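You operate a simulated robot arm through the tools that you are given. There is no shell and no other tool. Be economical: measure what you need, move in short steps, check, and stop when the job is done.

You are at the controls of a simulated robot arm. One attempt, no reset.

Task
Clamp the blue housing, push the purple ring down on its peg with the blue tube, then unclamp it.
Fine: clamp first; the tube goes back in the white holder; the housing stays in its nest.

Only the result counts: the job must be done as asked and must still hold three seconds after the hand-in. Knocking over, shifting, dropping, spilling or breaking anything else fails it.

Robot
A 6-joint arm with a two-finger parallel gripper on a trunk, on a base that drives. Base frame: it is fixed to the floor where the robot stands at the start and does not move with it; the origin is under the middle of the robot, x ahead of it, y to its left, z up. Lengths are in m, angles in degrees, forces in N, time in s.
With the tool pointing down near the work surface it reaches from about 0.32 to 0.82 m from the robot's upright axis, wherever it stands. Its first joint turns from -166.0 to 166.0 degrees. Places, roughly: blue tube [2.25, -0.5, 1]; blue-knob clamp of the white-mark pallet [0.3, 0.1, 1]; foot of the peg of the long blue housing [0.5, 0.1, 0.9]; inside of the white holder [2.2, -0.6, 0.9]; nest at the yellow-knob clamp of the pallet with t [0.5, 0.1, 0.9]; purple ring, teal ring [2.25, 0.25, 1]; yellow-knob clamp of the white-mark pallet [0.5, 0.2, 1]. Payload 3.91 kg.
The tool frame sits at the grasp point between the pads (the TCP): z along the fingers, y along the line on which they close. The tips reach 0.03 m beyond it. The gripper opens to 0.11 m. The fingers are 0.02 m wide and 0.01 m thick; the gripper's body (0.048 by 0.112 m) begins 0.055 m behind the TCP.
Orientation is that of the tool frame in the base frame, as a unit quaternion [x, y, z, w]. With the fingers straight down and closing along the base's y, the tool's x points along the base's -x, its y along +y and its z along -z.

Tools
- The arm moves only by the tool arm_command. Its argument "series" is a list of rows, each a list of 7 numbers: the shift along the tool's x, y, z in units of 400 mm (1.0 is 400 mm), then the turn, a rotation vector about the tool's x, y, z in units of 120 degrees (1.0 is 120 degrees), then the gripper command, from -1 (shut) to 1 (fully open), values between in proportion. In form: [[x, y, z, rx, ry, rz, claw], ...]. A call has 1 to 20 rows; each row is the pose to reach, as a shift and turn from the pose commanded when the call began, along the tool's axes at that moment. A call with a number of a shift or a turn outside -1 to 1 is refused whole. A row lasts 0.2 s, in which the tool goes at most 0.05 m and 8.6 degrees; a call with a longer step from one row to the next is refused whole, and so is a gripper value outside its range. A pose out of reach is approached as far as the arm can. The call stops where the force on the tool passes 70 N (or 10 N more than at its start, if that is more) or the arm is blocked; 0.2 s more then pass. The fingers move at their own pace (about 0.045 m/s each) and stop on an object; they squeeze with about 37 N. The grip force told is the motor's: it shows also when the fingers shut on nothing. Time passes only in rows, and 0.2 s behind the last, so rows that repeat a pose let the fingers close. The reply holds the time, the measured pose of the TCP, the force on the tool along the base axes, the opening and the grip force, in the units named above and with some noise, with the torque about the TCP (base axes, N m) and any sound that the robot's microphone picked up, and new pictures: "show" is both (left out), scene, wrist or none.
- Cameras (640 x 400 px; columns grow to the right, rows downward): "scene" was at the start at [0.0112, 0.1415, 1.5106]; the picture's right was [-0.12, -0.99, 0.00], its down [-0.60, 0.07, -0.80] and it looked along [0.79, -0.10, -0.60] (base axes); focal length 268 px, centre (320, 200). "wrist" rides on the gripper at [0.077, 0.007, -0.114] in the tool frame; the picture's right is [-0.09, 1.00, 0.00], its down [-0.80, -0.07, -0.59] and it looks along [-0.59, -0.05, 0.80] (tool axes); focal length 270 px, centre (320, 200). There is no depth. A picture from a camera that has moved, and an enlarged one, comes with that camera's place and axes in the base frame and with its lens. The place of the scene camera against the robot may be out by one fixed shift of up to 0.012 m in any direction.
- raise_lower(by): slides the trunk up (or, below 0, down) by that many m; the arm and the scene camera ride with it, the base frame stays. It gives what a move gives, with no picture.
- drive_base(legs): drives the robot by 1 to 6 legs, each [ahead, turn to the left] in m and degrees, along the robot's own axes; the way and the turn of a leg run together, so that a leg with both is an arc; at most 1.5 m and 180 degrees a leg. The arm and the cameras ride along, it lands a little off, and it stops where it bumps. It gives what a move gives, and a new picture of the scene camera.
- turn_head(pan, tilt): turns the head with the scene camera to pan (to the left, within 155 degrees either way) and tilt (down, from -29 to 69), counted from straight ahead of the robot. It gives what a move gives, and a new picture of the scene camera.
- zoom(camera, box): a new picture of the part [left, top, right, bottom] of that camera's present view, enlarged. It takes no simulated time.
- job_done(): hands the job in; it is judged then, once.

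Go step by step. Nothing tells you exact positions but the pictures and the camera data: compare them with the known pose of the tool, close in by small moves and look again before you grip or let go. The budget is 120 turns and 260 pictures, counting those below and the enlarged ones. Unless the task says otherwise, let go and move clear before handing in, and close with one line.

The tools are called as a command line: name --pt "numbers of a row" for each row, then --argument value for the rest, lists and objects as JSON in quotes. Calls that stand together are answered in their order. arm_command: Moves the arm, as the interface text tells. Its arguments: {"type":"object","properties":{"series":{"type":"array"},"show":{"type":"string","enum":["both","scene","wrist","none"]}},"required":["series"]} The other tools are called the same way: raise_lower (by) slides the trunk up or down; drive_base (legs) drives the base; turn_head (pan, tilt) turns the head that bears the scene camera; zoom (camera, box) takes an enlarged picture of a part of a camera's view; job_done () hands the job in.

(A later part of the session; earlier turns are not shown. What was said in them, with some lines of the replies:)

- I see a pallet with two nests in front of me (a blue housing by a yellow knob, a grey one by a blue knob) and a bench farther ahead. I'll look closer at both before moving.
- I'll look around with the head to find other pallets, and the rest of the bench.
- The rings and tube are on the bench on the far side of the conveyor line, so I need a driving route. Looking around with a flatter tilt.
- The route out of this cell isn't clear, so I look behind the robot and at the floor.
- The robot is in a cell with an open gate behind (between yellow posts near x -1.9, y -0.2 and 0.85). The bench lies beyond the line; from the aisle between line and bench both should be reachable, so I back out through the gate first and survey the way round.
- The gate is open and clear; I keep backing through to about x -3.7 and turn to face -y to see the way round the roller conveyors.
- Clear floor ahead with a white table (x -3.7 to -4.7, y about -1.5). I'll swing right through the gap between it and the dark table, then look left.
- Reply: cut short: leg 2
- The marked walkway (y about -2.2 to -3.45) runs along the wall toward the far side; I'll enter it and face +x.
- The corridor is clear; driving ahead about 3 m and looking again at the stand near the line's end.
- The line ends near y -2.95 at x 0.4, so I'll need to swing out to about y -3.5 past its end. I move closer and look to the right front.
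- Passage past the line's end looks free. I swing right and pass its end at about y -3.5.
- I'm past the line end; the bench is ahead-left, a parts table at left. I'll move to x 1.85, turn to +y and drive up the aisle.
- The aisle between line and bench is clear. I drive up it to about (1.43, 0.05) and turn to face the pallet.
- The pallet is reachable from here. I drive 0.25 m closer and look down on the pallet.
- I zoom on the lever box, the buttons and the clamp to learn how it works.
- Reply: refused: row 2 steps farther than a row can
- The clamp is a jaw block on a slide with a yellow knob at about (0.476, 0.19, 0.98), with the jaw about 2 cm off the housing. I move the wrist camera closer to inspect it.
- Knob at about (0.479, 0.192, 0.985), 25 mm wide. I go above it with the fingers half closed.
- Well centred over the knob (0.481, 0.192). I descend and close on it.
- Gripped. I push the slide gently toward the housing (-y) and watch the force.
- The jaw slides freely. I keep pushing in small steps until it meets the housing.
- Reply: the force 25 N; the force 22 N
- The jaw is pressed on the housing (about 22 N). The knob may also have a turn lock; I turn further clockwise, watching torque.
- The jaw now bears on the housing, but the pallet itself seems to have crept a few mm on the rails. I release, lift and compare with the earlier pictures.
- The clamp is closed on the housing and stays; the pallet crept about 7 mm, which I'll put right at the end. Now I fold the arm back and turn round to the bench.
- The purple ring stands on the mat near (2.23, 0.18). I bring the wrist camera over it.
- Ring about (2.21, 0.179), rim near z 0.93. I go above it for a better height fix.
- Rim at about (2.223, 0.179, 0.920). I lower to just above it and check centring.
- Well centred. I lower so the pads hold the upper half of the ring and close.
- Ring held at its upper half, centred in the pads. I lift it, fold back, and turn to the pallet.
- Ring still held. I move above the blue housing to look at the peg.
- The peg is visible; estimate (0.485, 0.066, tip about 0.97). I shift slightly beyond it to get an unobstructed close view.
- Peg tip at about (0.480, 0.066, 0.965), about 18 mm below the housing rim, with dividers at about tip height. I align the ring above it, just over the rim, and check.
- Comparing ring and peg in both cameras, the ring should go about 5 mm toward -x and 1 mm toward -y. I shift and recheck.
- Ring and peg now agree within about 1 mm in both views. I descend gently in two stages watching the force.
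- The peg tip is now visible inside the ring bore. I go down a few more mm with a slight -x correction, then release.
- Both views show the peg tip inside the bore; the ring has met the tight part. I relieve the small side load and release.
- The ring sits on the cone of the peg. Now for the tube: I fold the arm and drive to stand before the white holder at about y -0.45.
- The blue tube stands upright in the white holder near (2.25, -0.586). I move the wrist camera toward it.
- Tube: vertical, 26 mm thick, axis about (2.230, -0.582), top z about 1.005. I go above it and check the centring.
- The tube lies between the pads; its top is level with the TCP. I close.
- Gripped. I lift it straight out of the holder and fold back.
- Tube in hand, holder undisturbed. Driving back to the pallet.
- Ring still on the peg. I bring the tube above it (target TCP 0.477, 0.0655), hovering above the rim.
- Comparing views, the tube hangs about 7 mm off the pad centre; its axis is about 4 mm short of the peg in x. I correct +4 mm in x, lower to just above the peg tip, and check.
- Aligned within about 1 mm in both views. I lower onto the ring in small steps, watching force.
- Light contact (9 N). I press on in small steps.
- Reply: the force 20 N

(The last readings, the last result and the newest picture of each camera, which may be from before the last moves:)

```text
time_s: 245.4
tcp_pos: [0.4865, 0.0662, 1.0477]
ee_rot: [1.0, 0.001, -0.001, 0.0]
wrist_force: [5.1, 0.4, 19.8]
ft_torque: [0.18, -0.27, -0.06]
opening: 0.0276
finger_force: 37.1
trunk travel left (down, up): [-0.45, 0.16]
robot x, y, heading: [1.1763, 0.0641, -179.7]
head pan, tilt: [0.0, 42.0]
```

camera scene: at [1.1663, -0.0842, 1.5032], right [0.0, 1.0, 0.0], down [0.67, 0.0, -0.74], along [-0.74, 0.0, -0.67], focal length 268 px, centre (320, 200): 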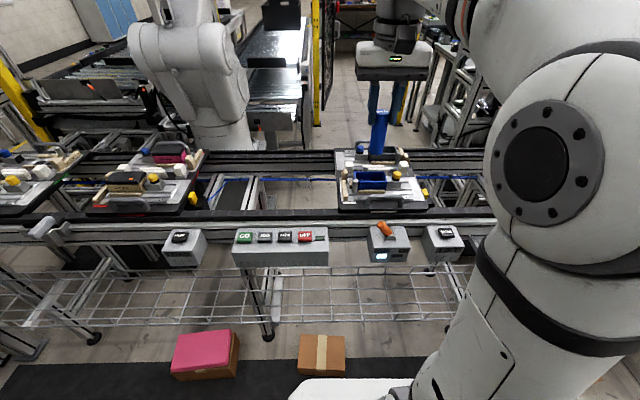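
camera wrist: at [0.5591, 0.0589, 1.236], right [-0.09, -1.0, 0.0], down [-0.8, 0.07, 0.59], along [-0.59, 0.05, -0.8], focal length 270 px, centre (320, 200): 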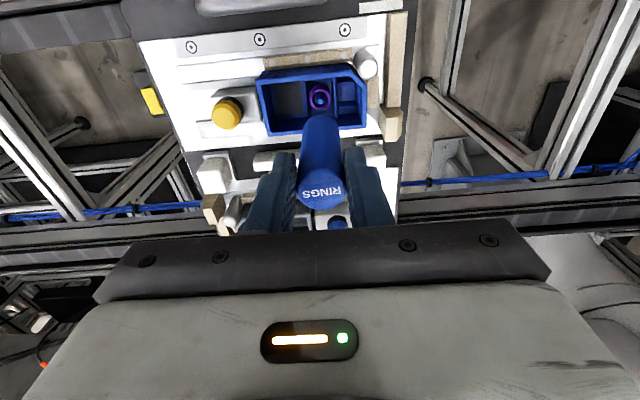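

arm_command --pt "0 0 0.006 0 0 0 -0.8" --pt "0 0 0.012 0 0 0 -0.8" --pt "0 0 0.018 0 0 0 -0.8" --show "none"

zoom --camera "wrist" --box '[240, 50, 400, 230]'

zoom --camera "scene" --box '[340, 140, 410, 190]'

```text
time_s: 246.2
tcp_pos: [0.4855, 0.0642, 1.044]
ee_rot: [1.0, 0.002, -0.006, 0.001]
wrist_force: [-3.3, -2.0, 45.8]
ft_torque: [-0.33, 0.56, 0.03]
opening: 0.0271
finger_force: 37.5
trunk travel left (down, up): [-0.45, 0.16]
robot x, y, heading: [1.1695, 0.064, -179.9]
head pan, tilt: [0.0, 42.0]
```

```text
2.22 times, centred on (320, 140) of wrist
camera zoom: at [0.5663, 0.0585, 1.1583], right [-0.09, -1.0, 0.0], down [-0.79, 0.07, 0.6], along [-0.6, 0.05, -0.8], focal length 601 px, centre (320, 333)
```

zoom: 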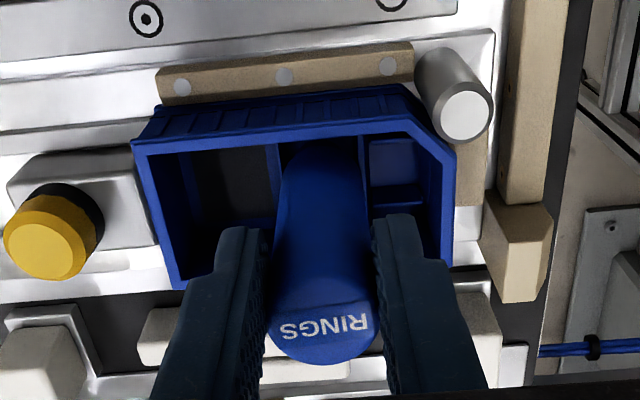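

```text
8.00 times, centred on (375, 165) of scene
camera zoom: at [1.1733, -0.0845, 1.5036], right [0.0, 1.0, 0.0], down [0.67, 0.0, -0.75], along [-0.75, 0.0, -0.67], focal length 2142 px, centre (-120, 480)
```

zoom: 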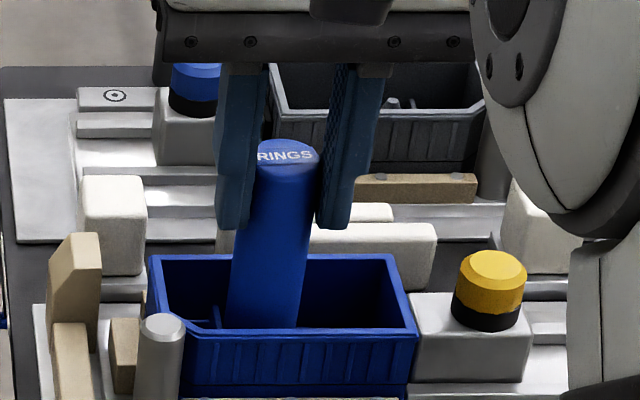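

arm_command --pt "0 0 0.005 0 0 0 -1" --pt "0 0 0.01 0 0 0 -1" --pt "0 0 0.015 0 0 0 -1" --pt "0 0 0.015 0 0 0 -1" --show "none"

zoom --camera "scene" --box '[340, 140, 410, 190]'

```text
time_s: 247.2
tcp_pos: [0.4861, 0.0655, 1.0435]
ee_rot: [1.0, 0.001, -0.01, -0.001]
wrist_force: [-0.2, -2.5, 68.3]
ft_torque: [-0.35, 0.43, 0.01]
opening: 0.0272
finger_force: 37.5
trunk travel left (down, up): [-0.45, 0.16]
robot x, y, heading: [1.1744, 0.0617, -179.8]
head pan, tilt: [0.0, 42.0]
```

```text
8.00 times, centred on (375, 165) of scene
camera zoom: at [1.1762, -0.0844, 1.5035], right [0.0, 1.0, 0.0], down [0.67, 0.0, -0.75], along [-0.75, 0.0, -0.67], focal length 2142 px, centre (-120, 480)
```

zoom: 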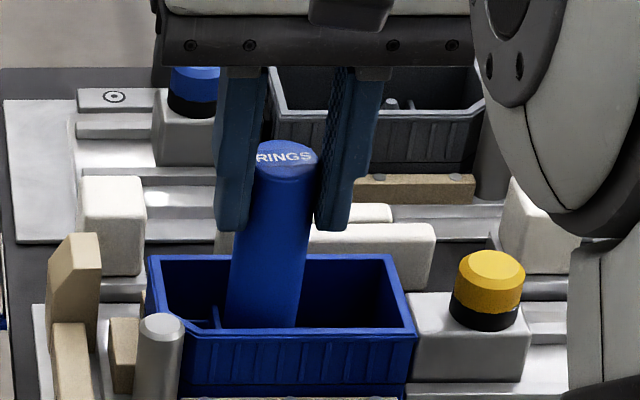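

It has bottomed out at 68 N. I back off and look at the ring.

arm_command --pt "0 0 -0.03 0 0 0 -0.8" --pt "0 0 -0.06 0 0 0 -0.8" --pt "0 0 -0.12 0 0 0 -0.8" --pt "0 0 -0.2 0 0 0 -0.8" --pt "-0.06 0 -0.24 0 0 0 -0.8" --show "none"

zoom --camera "wrist" --box '[240, 30, 400, 150]'

zoom --camera "scene" --box '[340, 140, 410, 190]'

```text
time_s: 248.4
tcp_pos: [0.458, 0.0657, 1.1255]
ee_rot: [1.0, 0.002, 0.002, 0.0]
wrist_force: [0.0, 0.8, -1.2]
ft_torque: [-0.02, -0.03, -0.02]
opening: 0.0276
finger_force: 37.6
trunk travel left (down, up): [-0.45, 0.16]
robot x, y, heading: [1.1733, 0.0624, -179.6]
head pan, tilt: [0.0, 42.0]
```

```text
3.33 times, centred on (320, 90) of wrist
camera zoom: at [0.538, 0.059, 1.2418], right [-0.09, -1.0, 0.0], down [-0.8, 0.07, 0.59], along [-0.59, 0.05, -0.81], focal length 901 px, centre (320, 567)
```

zoom: 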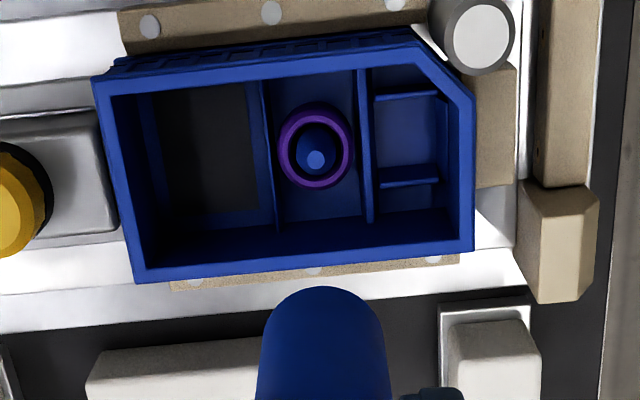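

```text
8.00 times, centred on (375, 165) of scene
camera zoom: at [1.1673, -0.0842, 1.5031], right [0.0, 1.0, 0.0], down [0.67, 0.0, -0.74], along [-0.74, 0.0, -0.67], focal length 2142 px, centre (-120, 480)
```

zoom: 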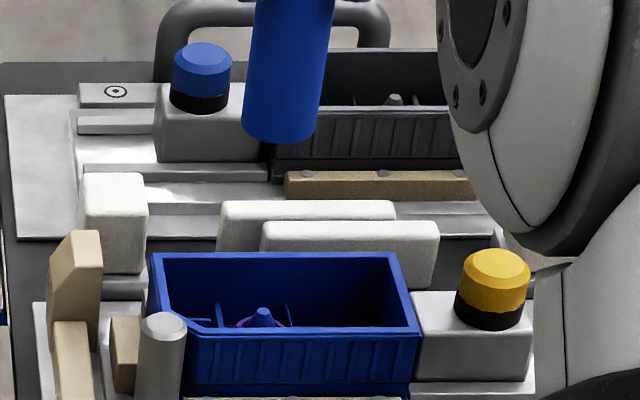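

zoom --camera "wrist" --box '[290, 40, 350, 100]'

zoom --camera "scene" --box '[356, 168, 396, 192]'

```text
6.67 times, centred on (320, 70) of wrist
camera zoom: at [0.538, 0.059, 1.2418], right [-0.09, -1.0, 0.0], down [-0.8, 0.07, 0.59], along [-0.59, 0.05, -0.81], focal length 1802 px, centre (320, 1067)
```

zoom: 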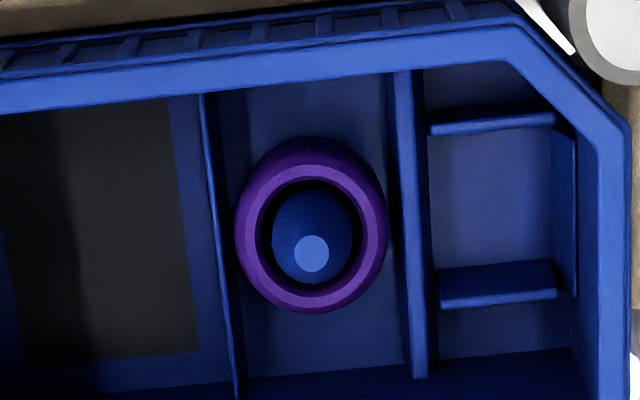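

```text
16.00 times, centred on (376, 180) of scene
camera zoom: at [1.1673, -0.0842, 1.5031], right [0.0, 1.0, 0.0], down [0.67, 0.0, -0.74], along [-0.74, 0.0, -0.67], focal length 4283 px, centre (-576, 520)
```

zoom: 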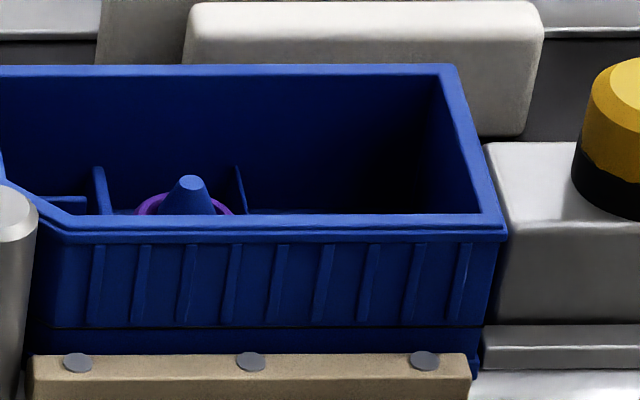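

The ring has gone down about 5 mm and met a hard stop, so it appears seated on the housing floor around the peg. Now I take the tube back to its holder.

arm_command --pt "0 0 -0.1 0 0 0 -0.8" --pt "0.04 0.01 -0.2 0 0 0 -0.8" --pt "0.1 0.03 -0.3 0 0 0 -0.8" --pt "0.18 0.05 -0.37 0 0 0 -0.8" --pt "0.28 0.07 -0.41 0 0 0 -0.8" --pt "0.38 0.09 -0.41 0 0 0 -0.8" --pt "0.48 0.1 -0.41 0 0 0 -0.8" --pt "0.58 0.1 -0.41 0 0 0 -0.8" --show "none"

drive_base --legs '[[-0.2, 0], [0, 90], [0.5, 0], [0, 90], [0.2, 0]]'

```text
time_s: 250.2
tcp_pos: [0.6918, 0.0247, 1.29]
ee_rot: [1.0, 0.002, 0.001, 0.0]
wrist_force: [-0.2, -0.2, -1.4]
ft_torque: [0.0, 0.03, -0.01]
opening: 0.0275
finger_force: 36.7
trunk travel left (down, up): [-0.45, 0.16]
robot x, y, heading: [1.1728, 0.0641, -179.8]
head pan, tilt: [0.0, 42.0]
```

```text
time_s: 263.2
tcp_pos: [2.058, -0.3906, 1.2894]
ee_rot: [-0.006, 1.0, 0.001, -0.001]
wrist_force: [0.0, 0.0, -0.2]
ft_torque: [0.0, 0.04, 0.01]
opening: 0.0272
finger_force: 37.2
trunk travel left (down, up): [-0.45, 0.16]
robot x, y, heading: [1.5744, -0.4463, 1.2]
head pan, tilt: [0.0, 42.0]
camera scene: at [1.5815, -0.2938, 1.5032], right [0.02, -1.0, 0.0], down [-0.67, -0.01, -0.74], along [0.74, 0.01, -0.67], focal length 268 px, centre (320, 200)
```

scene: 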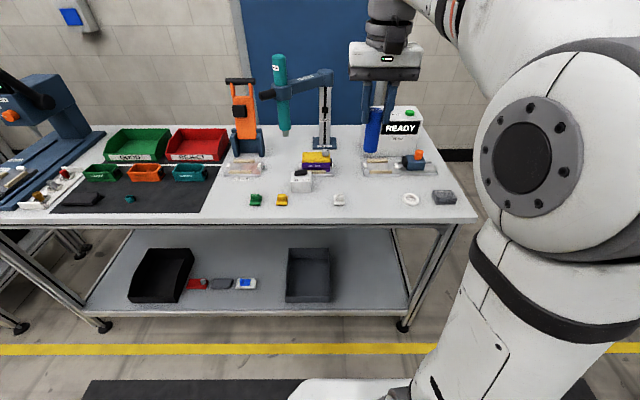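

arm_command --pt "-0.06 -0.08 0.03 0 0 0 -0.8" --pt "-0.12 -0.16 0.06 0 0 0 -0.8" --pt "-0.18 -0.24 0.09 0 0 0 -0.8" --pt "-0.24 -0.32 0.12 0 0 0 -0.8" --pt "-0.31 -0.39 0.17 0 0 0 -0.8" --pt "-0.37 -0.44 0.25 0 0 0 -0.8" --pt "-0.427 -0.48 0.33 0 0 0 -0.8" --pt "-0.427 -0.48 0.42 0 0 0 -0.8" --pt "-0.427 -0.48 0.42 0 0 0 -0.8" --show "none"

zoom --camera "wrist" --box '[240, 40, 400, 220]'

zoom --camera "scene" --box '[375, 120, 455, 220]'

```text
time_s: 265.2
tcp_pos: [2.2294, -0.5821, 1.1209]
ee_rot: [-0.005, 1.0, -0.001, 0.0]
wrist_force: [-0.6, 0.3, -0.6]
ft_torque: [0.0, 0.0, 0.01]
opening: 0.0276
finger_force: 37.2
trunk travel left (down, up): [-0.45, 0.16]
robot x, y, heading: [1.5734, -0.4478, 1.1]
head pan, tilt: [0.0, 42.0]
```

```text
2.22 times, centred on (320, 130) of wrist
camera zoom: at [2.1548, -0.576, 1.2376], right [0.08, 1.0, 0.0], down [0.8, -0.06, 0.59], along [0.59, -0.05, -0.8], focal length 601 px, centre (320, 356)
```

zoom: 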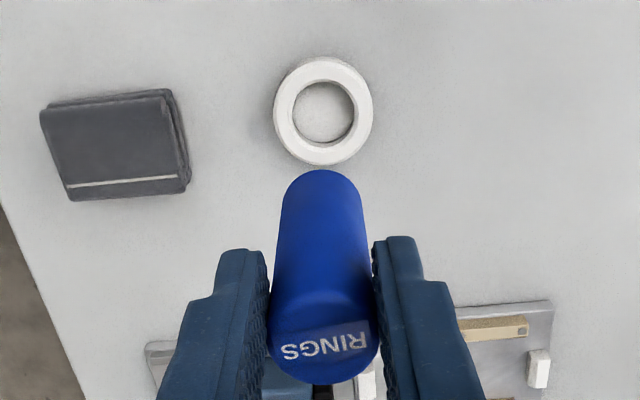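

```text
4.00 times, centred on (415, 170) of scene
camera zoom: at [1.5797, -0.2939, 1.5032], right [0.02, -1.0, 0.0], down [-0.67, -0.01, -0.74], along [0.74, 0.01, -0.67], focal length 1071 px, centre (-60, 320)
```

zoom: 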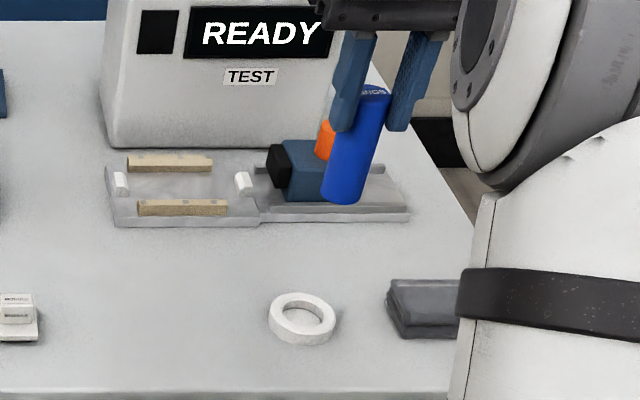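

Tube and holder hole nearly line up. I lower to just above the holder and check again.

arm_command --pt "0 0.0025 0.1 0 0 0 -0.8" --pt "0 0.0025 0.2 0 0 0 -0.8" --pt "0 0.0025 0.24 0 0 0 -0.8" --pt "0 0.0025 0.24 0 0 0 -0.8" --show "none"

zoom --camera "wrist" --box '[260, 70, 380, 170]'

zoom --camera "scene" --box '[385, 150, 445, 210]'

```text
time_s: 266.2
tcp_pos: [2.2285, -0.5799, 1.0256]
ee_rot: [-0.005, 1.0, 0.0, -0.001]
wrist_force: [1.1, -0.1, -0.2]
ft_torque: [0.01, -0.01, -0.04]
opening: 0.0274
finger_force: 36.9
trunk travel left (down, up): [-0.45, 0.16]
robot x, y, heading: [1.5705, -0.4503, 1.2]
head pan, tilt: [0.0, 42.0]
```

```text
4.00 times, centred on (320, 120) of wrist
camera zoom: at [2.1537, -0.575, 1.1412], right [0.08, 1.0, 0.0], down [0.8, -0.06, 0.59], along [0.59, -0.05, -0.8], focal length 1081 px, centre (320, 520)
```

zoom: 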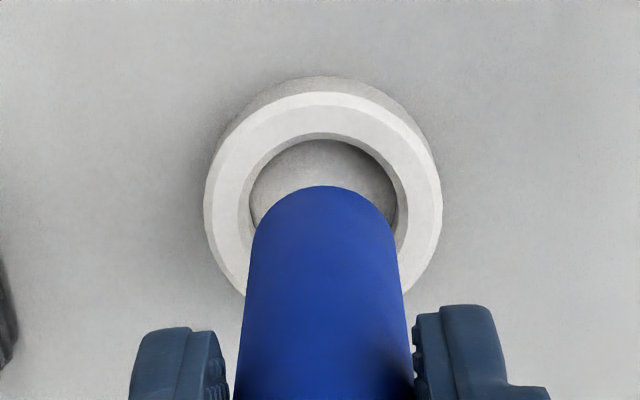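

```text
6.67 times, centred on (415, 180) of scene
camera zoom: at [1.5798, -0.294, 1.5032], right [0.02, -1.0, 0.0], down [-0.67, -0.01, -0.74], along [0.74, 0.01, -0.67], focal length 1785 px, centre (-313, 333)
```

zoom: 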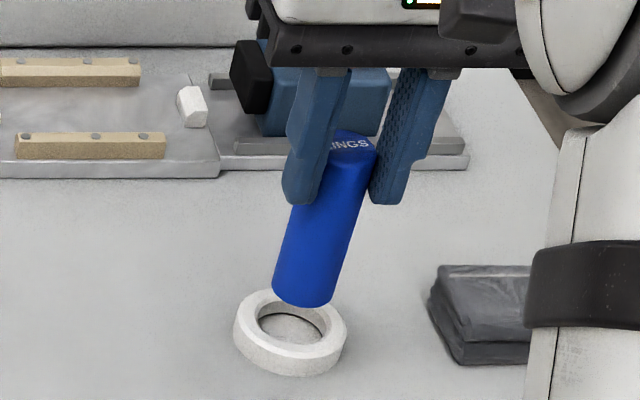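

Aligned in both views. I lower the tube into the holder.

arm_command --pt "0 0 0.02 0 0 0 -0.8" --pt "0 0 0.04 0 0 0 -0.8" --pt "0 0 0.055 0 0 0 -0.8" --pt "0 0 0.066 0 0 0 -0.8" --show "none"

zoom --camera "scene" --box '[385, 150, 445, 210]'

```text
time_s: 267.2
tcp_pos: [2.2283, -0.5808, 0.9982]
ee_rot: [-0.005, 1.0, 0.0, 0.0]
wrist_force: [0.3, 0.3, -1.1]
ft_torque: [-0.01, 0.0, 0.0]
opening: 0.0274
finger_force: 36.8
trunk travel left (down, up): [-0.45, 0.16]
robot x, y, heading: [1.5772, -0.4509, 1.3]
head pan, tilt: [0.0, 42.0]
```

```text
6.67 times, centred on (415, 180) of scene
camera zoom: at [1.5799, -0.294, 1.5032], right [0.02, -1.0, 0.0], down [-0.67, -0.01, -0.74], along [0.74, 0.01, -0.67], focal length 1785 px, centre (-313, 333)
```

zoom: 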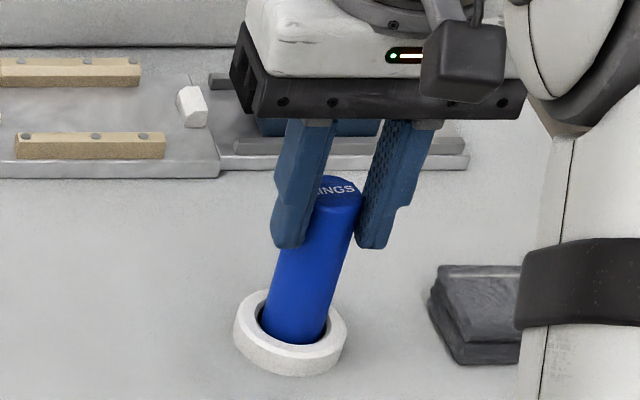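

It's in the holder with no side force. I lower until it touches the bottom.

arm_command --pt "0 0 0.004 0 0 0 -0.8" --pt "0 0 0.007 0 0 0 -0.8" --pt "0 0 0.01 0 0 0 -0.8" --show "none"

```text
time_s: 268.0
tcp_pos: [2.2279, -0.5806, 0.9962]
ee_rot: [-0.004, 1.0, 0.001, 0.0]
wrist_force: [0.6, 0.1, -0.4]
ft_torque: [0.01, -0.01, 0.01]
opening: 0.0273
finger_force: 36.9
trunk travel left (down, up): [-0.45, 0.16]
robot x, y, heading: [1.5729, -0.4473, 1.2]
head pan, tilt: [0.0, 42.0]
```

arm_command --pt "0 0 0.004 0 0 0 -0.8" --pt "0 0 0.008 0 0 0 -0.8" --show "none"

```text
time_s: 268.6
tcp_pos: [2.2287, -0.5813, 0.9945]
ee_rot: [-0.005, 1.0, -0.002, 0.001]
wrist_force: [-0.1, -0.3, 14.6]
ft_torque: [0.14, -0.2, -0.05]
opening: 0.0271
finger_force: 37.2
trunk travel left (down, up): [-0.45, 0.16]
robot x, y, heading: [1.5752, -0.4492, 0.8]
head pan, tilt: [0.0, 42.0]
```

It rests on the bottom. I open and lift away.

arm_command --pt "0 0 -0.005 0 0 0 -0.8" --pt "0 0 -0.005 0 0 0 -0.3" --pt "0 0 -0.005 0 0 0 0" --pt "0 0 -0.005 0 0 0 0.1" --pt "0 0 -0.005 0 0 0 0.1" --pt "0 0 -0.06 0 0 0 0.1" --pt "0 0 -0.16 0 0 0 0.1" --pt "0 0 -0.26 0 0 0 0.1" --pt "0.05 0.05 -0.36 0 0 0 0.1" --pt "0.1 0.12 -0.45 0 0 0 0.1" --pt "0.16 0.2 -0.53 0 0 0 0.1" --pt "0.22 0.27 -0.6 0 0 0 0.1" --pt "0.28 0.33 -0.67 0 0 0 0.1" --pt "0.35 0.38 -0.73 0 0 0 0.1" --pt "0.44 0.42 -0.74 0 0 0 0.1" --show "scene"

zoom --camera "scene" --box '[385, 150, 445, 210]'

```text
refused: row 11 steps farther than a row can; nothing moved
```

```text
6.67 times, centred on (415, 180) of scene
camera zoom: at [1.5783, -0.2937, 1.5035], right [0.02, -1.0, 0.0], down [-0.67, -0.01, -0.74], along [0.74, 0.01, -0.67], focal length 1785 px, centre (-313, 333)
```

zoom: 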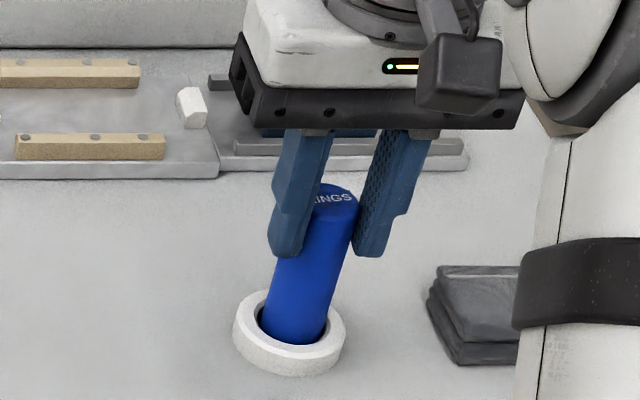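

One row was too long; I repeat with smaller steps.

arm_command --pt "0 0 -0.005 0 0 0 -0.8" --pt "0 0 -0.005 0 0 0 -0.3" --pt "0 0 -0.005 0 0 0 0" --pt "0 0 -0.005 0 0 0 0.1" --pt "0 0 -0.005 0 0 0 0.1" --pt "0 0 -0.06 0 0 0 0.1" --pt "0 0 -0.16 0 0 0 0.1" --pt "0 0 -0.26 0 0 0 0.1" --pt "0.04 0.04 -0.35 0 0 0 0.1" --pt "0.08 0.1 -0.43 0 0 0 0.1" --pt "0.13 0.16 -0.51 0 0 0 0.1" --pt "0.18 0.22 -0.58 0 0 0 0.1" --pt "0.24 0.28 -0.65 0 0 0 0.1" --pt "0.3 0.34 -0.71 0 0 0 0.1" --pt "0.37 0.39 -0.74 0 0 0 0.1" --pt "0.44 0.43 -0.74 0 0 0 0.1" --show "none"

zoom --camera "scene" --box '[385, 150, 445, 210]'

drive_base --legs '[[-0.2, 0], [0, 88.8], [0.5, 0], [0, 90], [0.2, 0]]'

zoom --camera "scene" --box '[320, 130, 440, 215]'

```text
time_s: 272.0
tcp_pos: [2.0505, -0.4111, 1.29]
ee_rot: [-0.005, 1.0, 0.0, 0.0]
wrist_force: [-1.2, 0.0, 1.1]
ft_torque: [0.02, 0.02, 0.03]
opening: 0.0606
finger_force: 0.2
trunk travel left (down, up): [-0.45, 0.16]
robot x, y, heading: [1.5766, -0.4493, 1.2]
head pan, tilt: [0.0, 42.0]
```

```text
6.67 times, centred on (415, 180) of scene
camera zoom: at [1.5789, -0.2939, 1.5032], right [0.02, -1.0, 0.0], down [-0.67, -0.01, -0.74], along [0.74, 0.01, -0.67], focal length 1785 px, centre (-313, 333)
```

zoom: 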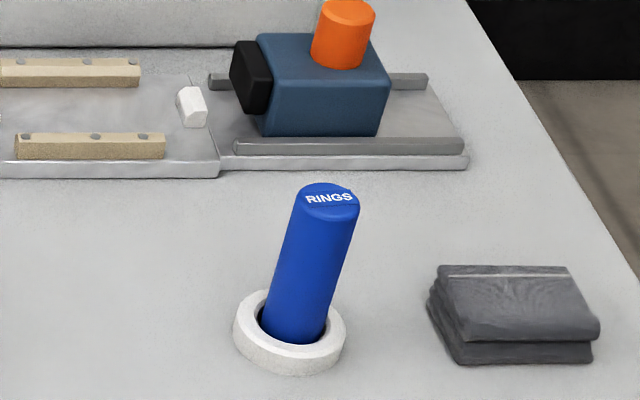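

```text
time_s: 284.9
tcp_pos: [0.6905, 0.0152, 1.2881]
ee_rot: [1.0, -0.004, 0.002, 0.0]
wrist_force: [0.0, -0.2, -0.5]
ft_torque: [0.01, -0.05, -0.02]
opening: 0.0605
finger_force: 0.1
trunk travel left (down, up): [-0.45, 0.16]
robot x, y, heading: [1.1681, 0.0508, -179.1]
head pan, tilt: [0.0, 42.0]
camera scene: at [1.1631, -0.0932, 1.5032], right [-0.01, 1.0, 0.0], down [0.67, 0.01, -0.74], along [-0.74, -0.01, -0.67], focal length 268 px, centre (320, 200)
```

scene: 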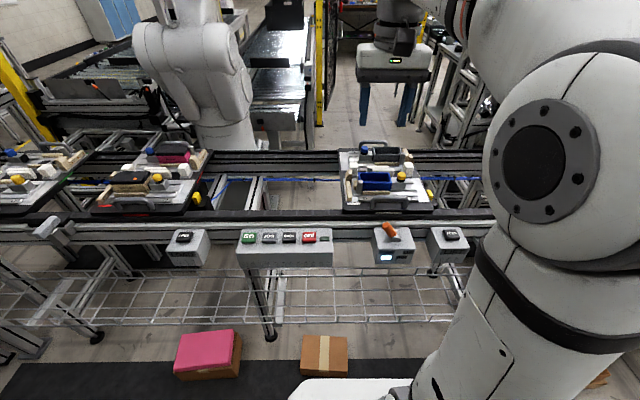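

```text
4.71 times, centred on (380, 172) of scene
camera zoom: at [1.1631, -0.0932, 1.5032], right [-0.01, 1.0, 0.0], down [0.67, 0.01, -0.74], along [-0.74, -0.01, -0.67], focal length 1260 px, centre (38, 329)
```

zoom: 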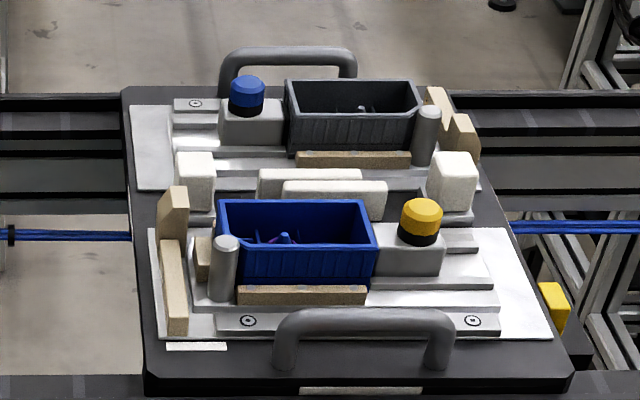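

The tube is back upright in its holder. Before unclamping, I take a close look at the ring with the empty gripper.

arm_command --pt "-0.08 -0.017 0.05 0 0 0 0.1" --pt "-0.16 -0.034 0.1 0 0 0 0.1" --pt "-0.24 -0.05 0.15 0 0 0 0" --pt "-0.32 -0.07 0.2 0 0 0 0" --pt "-0.4 -0.09 0.25 0 0 0 0" --pt "-0.48 -0.11 0.31 0 0 0 0" --pt "-0.54 -0.128 0.39 0 0 0 -0.1" --pt "-0.58 -0.128 0.49 0 0 0 -0.1" --pt "-0.6 -0.128 0.59 0 0 0 -0.1" --show "none"

zoom --camera "wrist" --box '[270, 30, 370, 110]'

```text
time_s: 286.9
tcp_pos: [0.4507, 0.0693, 1.0521]
ee_rot: [1.0, -0.003, 0.001, 0.0]
wrist_force: [1.4, -0.7, -0.2]
ft_torque: [0.01, 0.0, -0.02]
opening: 0.0492
finger_force: 0.1
trunk travel left (down, up): [-0.45, 0.16]
robot x, y, heading: [1.1705, 0.0535, -179.6]
head pan, tilt: [0.0, 42.0]
```

```text
5.00 times, centred on (320, 70) of wrist
camera zoom: at [0.53, 0.0607, 1.1678], right [-0.1, -1.0, 0.0], down [-0.8, 0.08, 0.59], along [-0.59, 0.06, -0.8], focal length 1351 px, centre (320, 850)
```

zoom: 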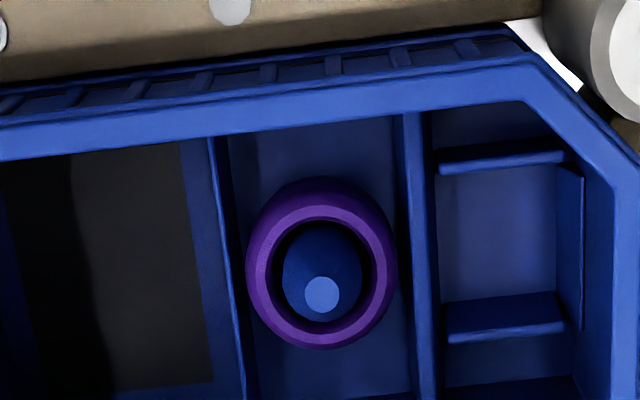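

The ring sits low and square around the peg. Now I unclamp: over to the knob (about 0.478, 0.1525).

arm_command --pt "0.035 -0.1 -0.02 0 0 0 -0.1" --pt "0.069 -0.208 -0.02 0 0 0 -0.1" --pt "0.069 -0.208 -0.02 0 0 0 -0.1" --show "wrist"

zoom --camera "scene" --box '[345, 145, 425, 205]'

```text
time_s: 287.7
tcp_pos: [0.4804, 0.1525, 1.0606]
ee_rot: [1.0, -0.004, 0.002, 0.0]
wrist_force: [0.0, -0.8, 0.0]
ft_torque: [-0.02, -0.04, 0.01]
opening: 0.0495
finger_force: 0.1
trunk travel left (down, up): [-0.45, 0.16]
robot x, y, heading: [1.17, 0.0507, -179.4]
head pan, tilt: [0.0, 42.0]
camera wrist: at [0.5593, 0.1446, 1.1762], right [-0.1, -1.0, 0.0], down [-0.8, 0.08, 0.59], along [-0.59, 0.06, -0.8], focal length 270 px, centre (320, 200)
```

wrist: 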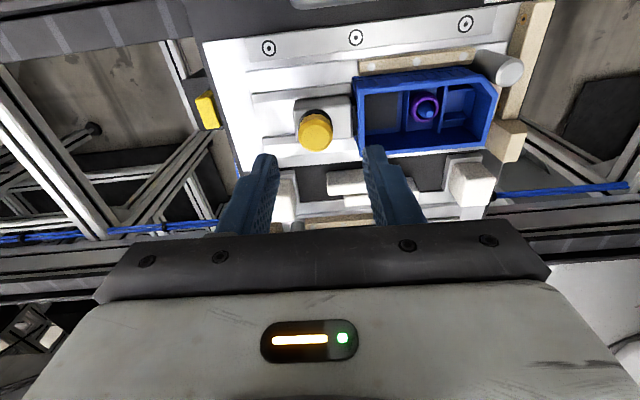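

```text
6.67 times, centred on (385, 175) of scene
camera zoom: at [1.1649, -0.0929, 1.5032], right [-0.01, 1.0, 0.0], down [0.67, 0.01, -0.74], along [-0.74, -0.01, -0.67], focal length 1785 px, centre (-113, 367)
```

zoom: 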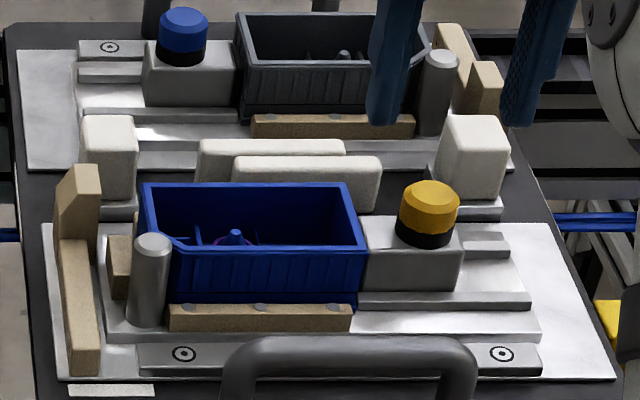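

Knob centred. I narrow the opening to clear the housing wall, descend and grip the knob.

arm_command --pt "0 -0.003 0 0 0 0 -0.345" --pt "0 -0.003 0.04 0 0 0 -0.345" --pt "0 -0.003 0.09 0 0 0 -0.345" --pt "0 -0.003 0.15 0 0 0 -0.345" --pt "0 -0.003 0.15 0 0 0 -0.6" --pt "0 -0.003 0.15 0 0 0 -0.7" --pt "0 -0.003 0.15 0 0 0 -0.7" --show "wrist"

```text
time_s: 289.3
tcp_pos: [0.4815, 0.156, 0.9996]
ee_rot: [1.0, -0.004, 0.001, -0.001]
wrist_force: [-1.4, 18.8, 1.8]
ft_torque: [0.29, 0.35, -0.16]
opening: 0.0253
finger_force: 36.9
trunk travel left (down, up): [-0.45, 0.16]
robot x, y, heading: [1.168, 0.0539, -179.4]
head pan, tilt: [0.0, 42.0]
camera wrist: at [0.5605, 0.1483, 1.1161], right [-0.1, -1.0, 0.0], down [-0.8, 0.08, 0.59], along [-0.59, 0.06, -0.8], focal length 270 px, centre (320, 200)
```

wrist: 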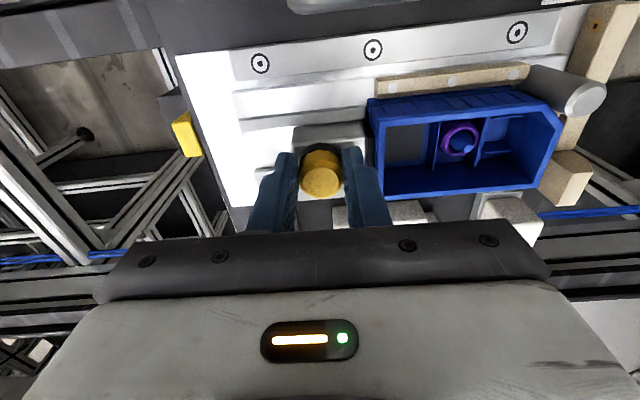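

arm_command --pt "0 -0.01 0 0 0 0 -0.7" --pt "0 -0.02 0 0 0 0 -0.7" --pt "0 -0.03 0 0 0 0 -0.7" --show "wrist"

```text
time_s: 290.1
tcp_pos: [0.4812, 0.1633, 1.0007]
ee_rot: [1.0, -0.004, 0.001, 0.0]
wrist_force: [-2.7, -8.1, 3.3]
ft_torque: [-0.55, -0.09, 0.22]
opening: 0.025
finger_force: 37.1
trunk travel left (down, up): [-0.45, 0.16]
robot x, y, heading: [1.1706, 0.0541, -179.2]
head pan, tilt: [0.0, 42.0]
camera wrist: at [0.5603, 0.1555, 1.1163], right [-0.09, -1.0, 0.0], down [-0.8, 0.08, 0.59], along [-0.59, 0.06, -0.81], focal length 270 px, centre (320, 200)
```

wrist: 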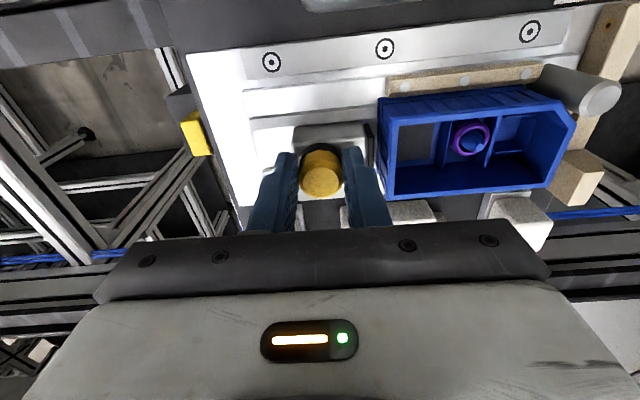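

arm_command --pt "0 -0.012 0 0 0 0 -0.7" --pt "0 -0.025 0 0 0 0 -0.7" --pt "0 -0.037 0 0 0 0 -0.7" --show "wrist"

```text
time_s: 290.9
tcp_pos: [0.4806, 0.1807, 0.9986]
ee_rot: [1.0, -0.003, 0.001, -0.001]
wrist_force: [-0.9, 3.9, 1.9]
ft_torque: [-0.2, -0.25, -0.1]
opening: 0.0251
finger_force: 36.8
trunk travel left (down, up): [-0.45, 0.16]
robot x, y, heading: [1.1693, 0.0535, -179.5]
head pan, tilt: [0.0, 42.0]
camera wrist: at [0.5602, 0.1729, 1.1162], right [-0.1, -1.0, 0.0], down [-0.8, 0.08, 0.59], along [-0.59, 0.06, -0.8], focal length 270 px, centre (320, 200)
```

wrist: 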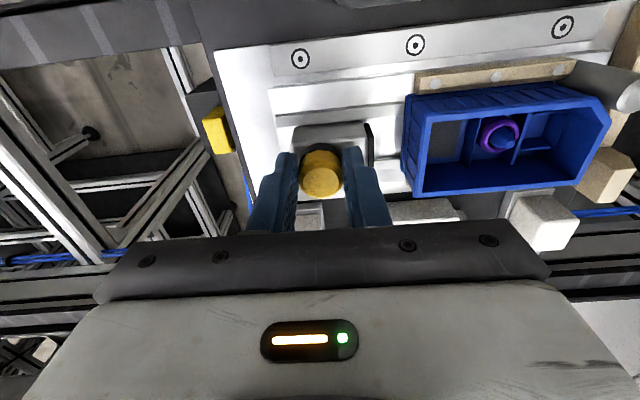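

Unclamping works. I pull a bit further to its original open position; if it meets its end stop I can use it to ease the pallet back.

arm_command --pt "0 -0.007 0 0 0 0 -0.7" --pt "0 -0.013 0 0 0 0 -0.7" --pt "0 -0.013 0 0 0 0 -0.7" --show "wrist"

```text
time_s: 291.7
tcp_pos: [0.4816, 0.1859, 1.0001]
ee_rot: [1.0, -0.005, 0.001, -0.001]
wrist_force: [-2.4, 3.8, 1.9]
ft_torque: [-0.18, 0.16, -0.01]
opening: 0.0253
finger_force: 37.5
trunk travel left (down, up): [-0.45, 0.16]
robot x, y, heading: [1.1701, 0.0508, -179.4]
head pan, tilt: [0.0, 42.0]
camera wrist: at [0.5602, 0.1777, 1.1162], right [-0.1, -1.0, 0.0], down [-0.8, 0.08, 0.59], along [-0.59, 0.06, -0.8], focal length 270 px, centre (320, 200)
```

wrist: 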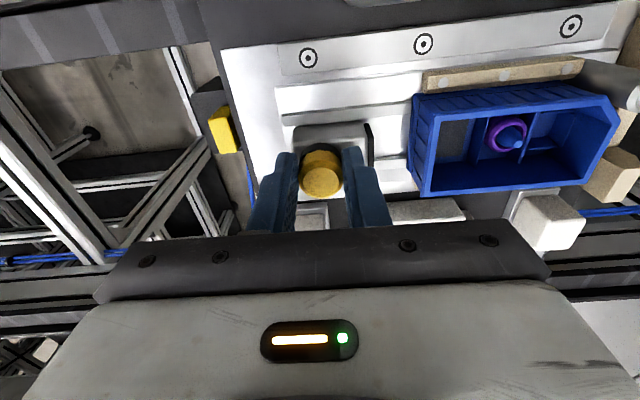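

The clamp is fully open as it was at the start. I test whether the slide is at its end stop.

arm_command --pt "0 -0.005 0 0 0 0 -0.7" --pt "0 -0.01 0 0 0 0 -0.7" --pt "0 -0.01 0 0 0 0 -0.7" --show "wrist"

```text
time_s: 292.5
tcp_pos: [0.4808, 0.1859, 1.001]
ee_rot: [1.0, -0.003, 0.0, 0.0]
wrist_force: [-2.2, -12.4, 0.7]
ft_torque: [-0.63, 0.51, 0.11]
opening: 0.0253
finger_force: 37.9
trunk travel left (down, up): [-0.45, 0.16]
robot x, y, heading: [1.169, 0.0542, -179.4]
head pan, tilt: [0.0, 42.0]
camera wrist: at [0.56, 0.1789, 1.1163], right [-0.1, -1.0, 0.0], down [-0.8, 0.08, 0.59], along [-0.59, 0.06, -0.81], focal length 270 px, centre (320, 200)
```

wrist: 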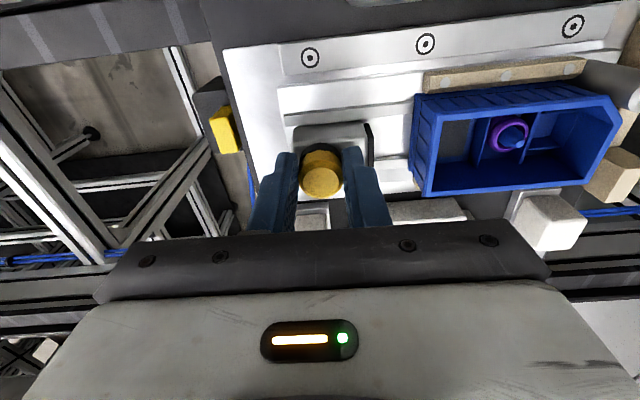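

It is at its end stop, so I can ease the pallet back gently by pulling on until the knob is at its original place (y about 0.191).

arm_command --pt "0 -0.005 0 0 0 0 -0.7" --pt "0 -0.01 0 0 0 0 -0.7" --pt "0 -0.01 0 0 0 0 -0.7" --show "none"

```text
time_s: 293.3
tcp_pos: [0.4818, 0.1903, 1.0]
ee_rot: [1.0, -0.003, 0.002, -0.001]
wrist_force: [-2.7, -15.0, 0.9]
ft_torque: [-0.73, -0.04, 0.06]
opening: 0.0252
finger_force: 37.5
trunk travel left (down, up): [-0.45, 0.16]
robot x, y, heading: [1.169, 0.0529, -179.6]
head pan, tilt: [0.0, 42.0]
```

arm_command --pt "0 -0.003 0 0 0 0 -0.7" --pt "0 -0.003 0 0 0 0 -0.7" --show "wrist"

```text
time_s: 293.9
tcp_pos: [0.4812, 0.1928, 1.0004]
ee_rot: [1.0, -0.004, 0.001, -0.001]
wrist_force: [-2.1, -15.6, 0.2]
ft_torque: [-0.72, 0.11, 0.07]
opening: 0.0252
finger_force: 37.7
trunk travel left (down, up): [-0.45, 0.16]
robot x, y, heading: [1.17, 0.0511, -179.7]
head pan, tilt: [0.0, 42.0]
camera wrist: at [0.5601, 0.1844, 1.1164], right [-0.1, -1.0, 0.0], down [-0.8, 0.08, 0.59], along [-0.59, 0.06, -0.81], focal length 270 px, centre (320, 200)
```

wrist: 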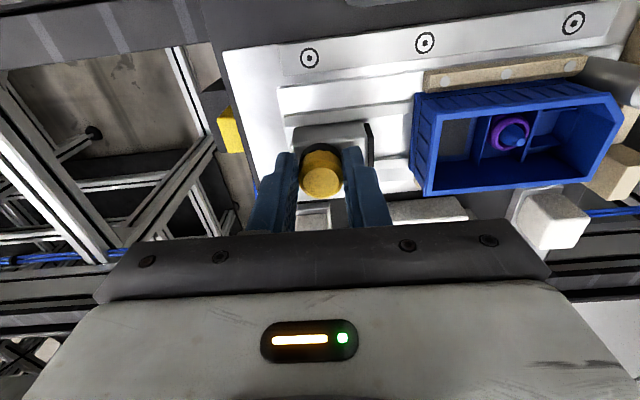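

The pallet is back at its original place. I relax, release the knob and lift clear.

arm_command --pt "0 0.008 0 0 0 0 -0.7" --pt "0 0.008 0 0 0 0 -0.4" --pt "0 0.008 0 0 0 0 -0.2" --pt "0 0.008 0 0 0 0 -0.15" --pt "0 0.008 -0.06 0 0 0 -0.15" --pt "0 0.008 -0.14 0 0 0 -0.15" --pt "0 0.008 -0.22 0 0 0 0" --pt "0 0.1 -0.28 0 0 0 0" --pt "0 0.2 -0.32 0 0 0 0" --show "wrist"

zoom --camera "scene" --box '[335, 140, 435, 215]'

zoom --camera "wrist" --box '[220, 40, 420, 190]'

```text
time_s: 295.9
tcp_pos: [0.4798, 0.1124, 1.129]
ee_rot: [1.0, -0.004, 0.001, 0.0]
wrist_force: [0.0, 0.0, 0.7]
ft_torque: [0.0, -0.01, 0.0]
opening: 0.0552
finger_force: 0.1
trunk travel left (down, up): [-0.45, 0.16]
robot x, y, heading: [1.1732, 0.0536, -179.5]
head pan, tilt: [0.0, 42.0]
camera wrist: at [0.5594, 0.1044, 1.2439], right [-0.1, -1.0, 0.0], down [-0.8, 0.08, 0.59], along [-0.59, 0.06, -0.8], focal length 270 px, centre (320, 200)
```

wrist: 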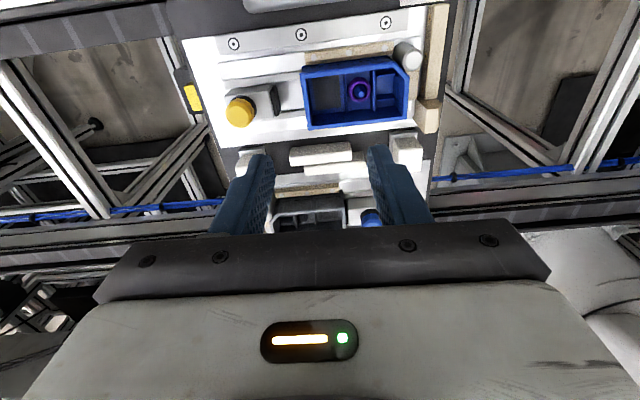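

```text
5.33 times, centred on (385, 178) of scene
camera zoom: at [1.165, -0.0937, 1.5031], right [-0.01, 1.0, 0.0], down [0.67, 0.01, -0.74], along [-0.74, -0.01, -0.67], focal length 1428 px, centre (-27, 320)
```

zoom: 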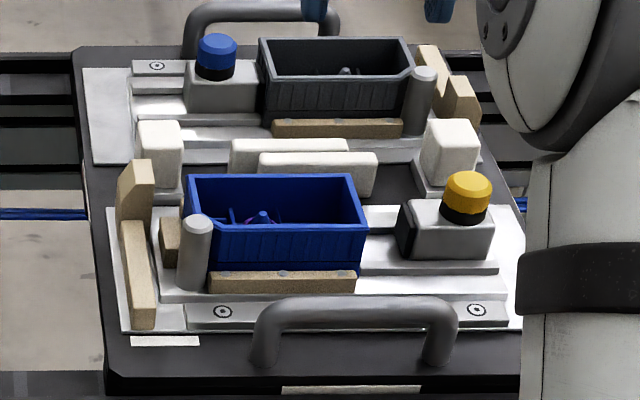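

```text
2.67 times, centred on (320, 115) of wrist
camera zoom: at [0.5594, 0.1044, 1.2439], right [-0.1, -1.0, 0.0], down [-0.8, 0.08, 0.59], along [-0.59, 0.06, -0.8], focal length 721 px, centre (320, 427)
```

zoom: 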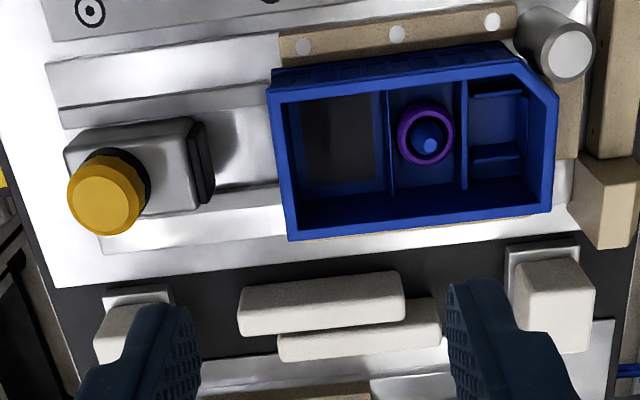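

The clamp is open, the housing sits in its nest with the ring down on its peg, the tube is in its holder, and the gripper is clear. I raise the arm a little more and hand in.

arm_command --pt "0.08 0 -0.08 0 0 0 0" --pt "0.16 0 -0.16 0 0 0 0" --pt "0.24 0 -0.24 0 0 0 0" --pt "0.32 0 -0.32 0 0 0 0" --show "none"

job_done

```text
time_s: 296.9
tcp_pos: [0.6102, 0.1137, 1.258]
ee_rot: [1.0, -0.005, 0.0, -0.001]
wrist_force: [0.6, -0.4, -1.2]
ft_torque: [-0.05, 0.02, 0.0]
opening: 0.0549
finger_force: 0.1
trunk travel left (down, up): [-0.45, 0.16]
robot x, y, heading: [1.1695, 0.0576, -179.2]
head pan, tilt: [0.0, 42.0]
```

```text
The job is handed in.
```

I clamped the blue housing, pushed the purple ring down on its peg with the blue tube until it stopped hard (about 68 N), put the tube back in the white holder and opened the clamp again. The housing is still in its nest. I couldn't see under the ring, so that it is fully seated rests on the hard stop. Clamping slid the pallet about 7 mm; I pulled it back to where it started.
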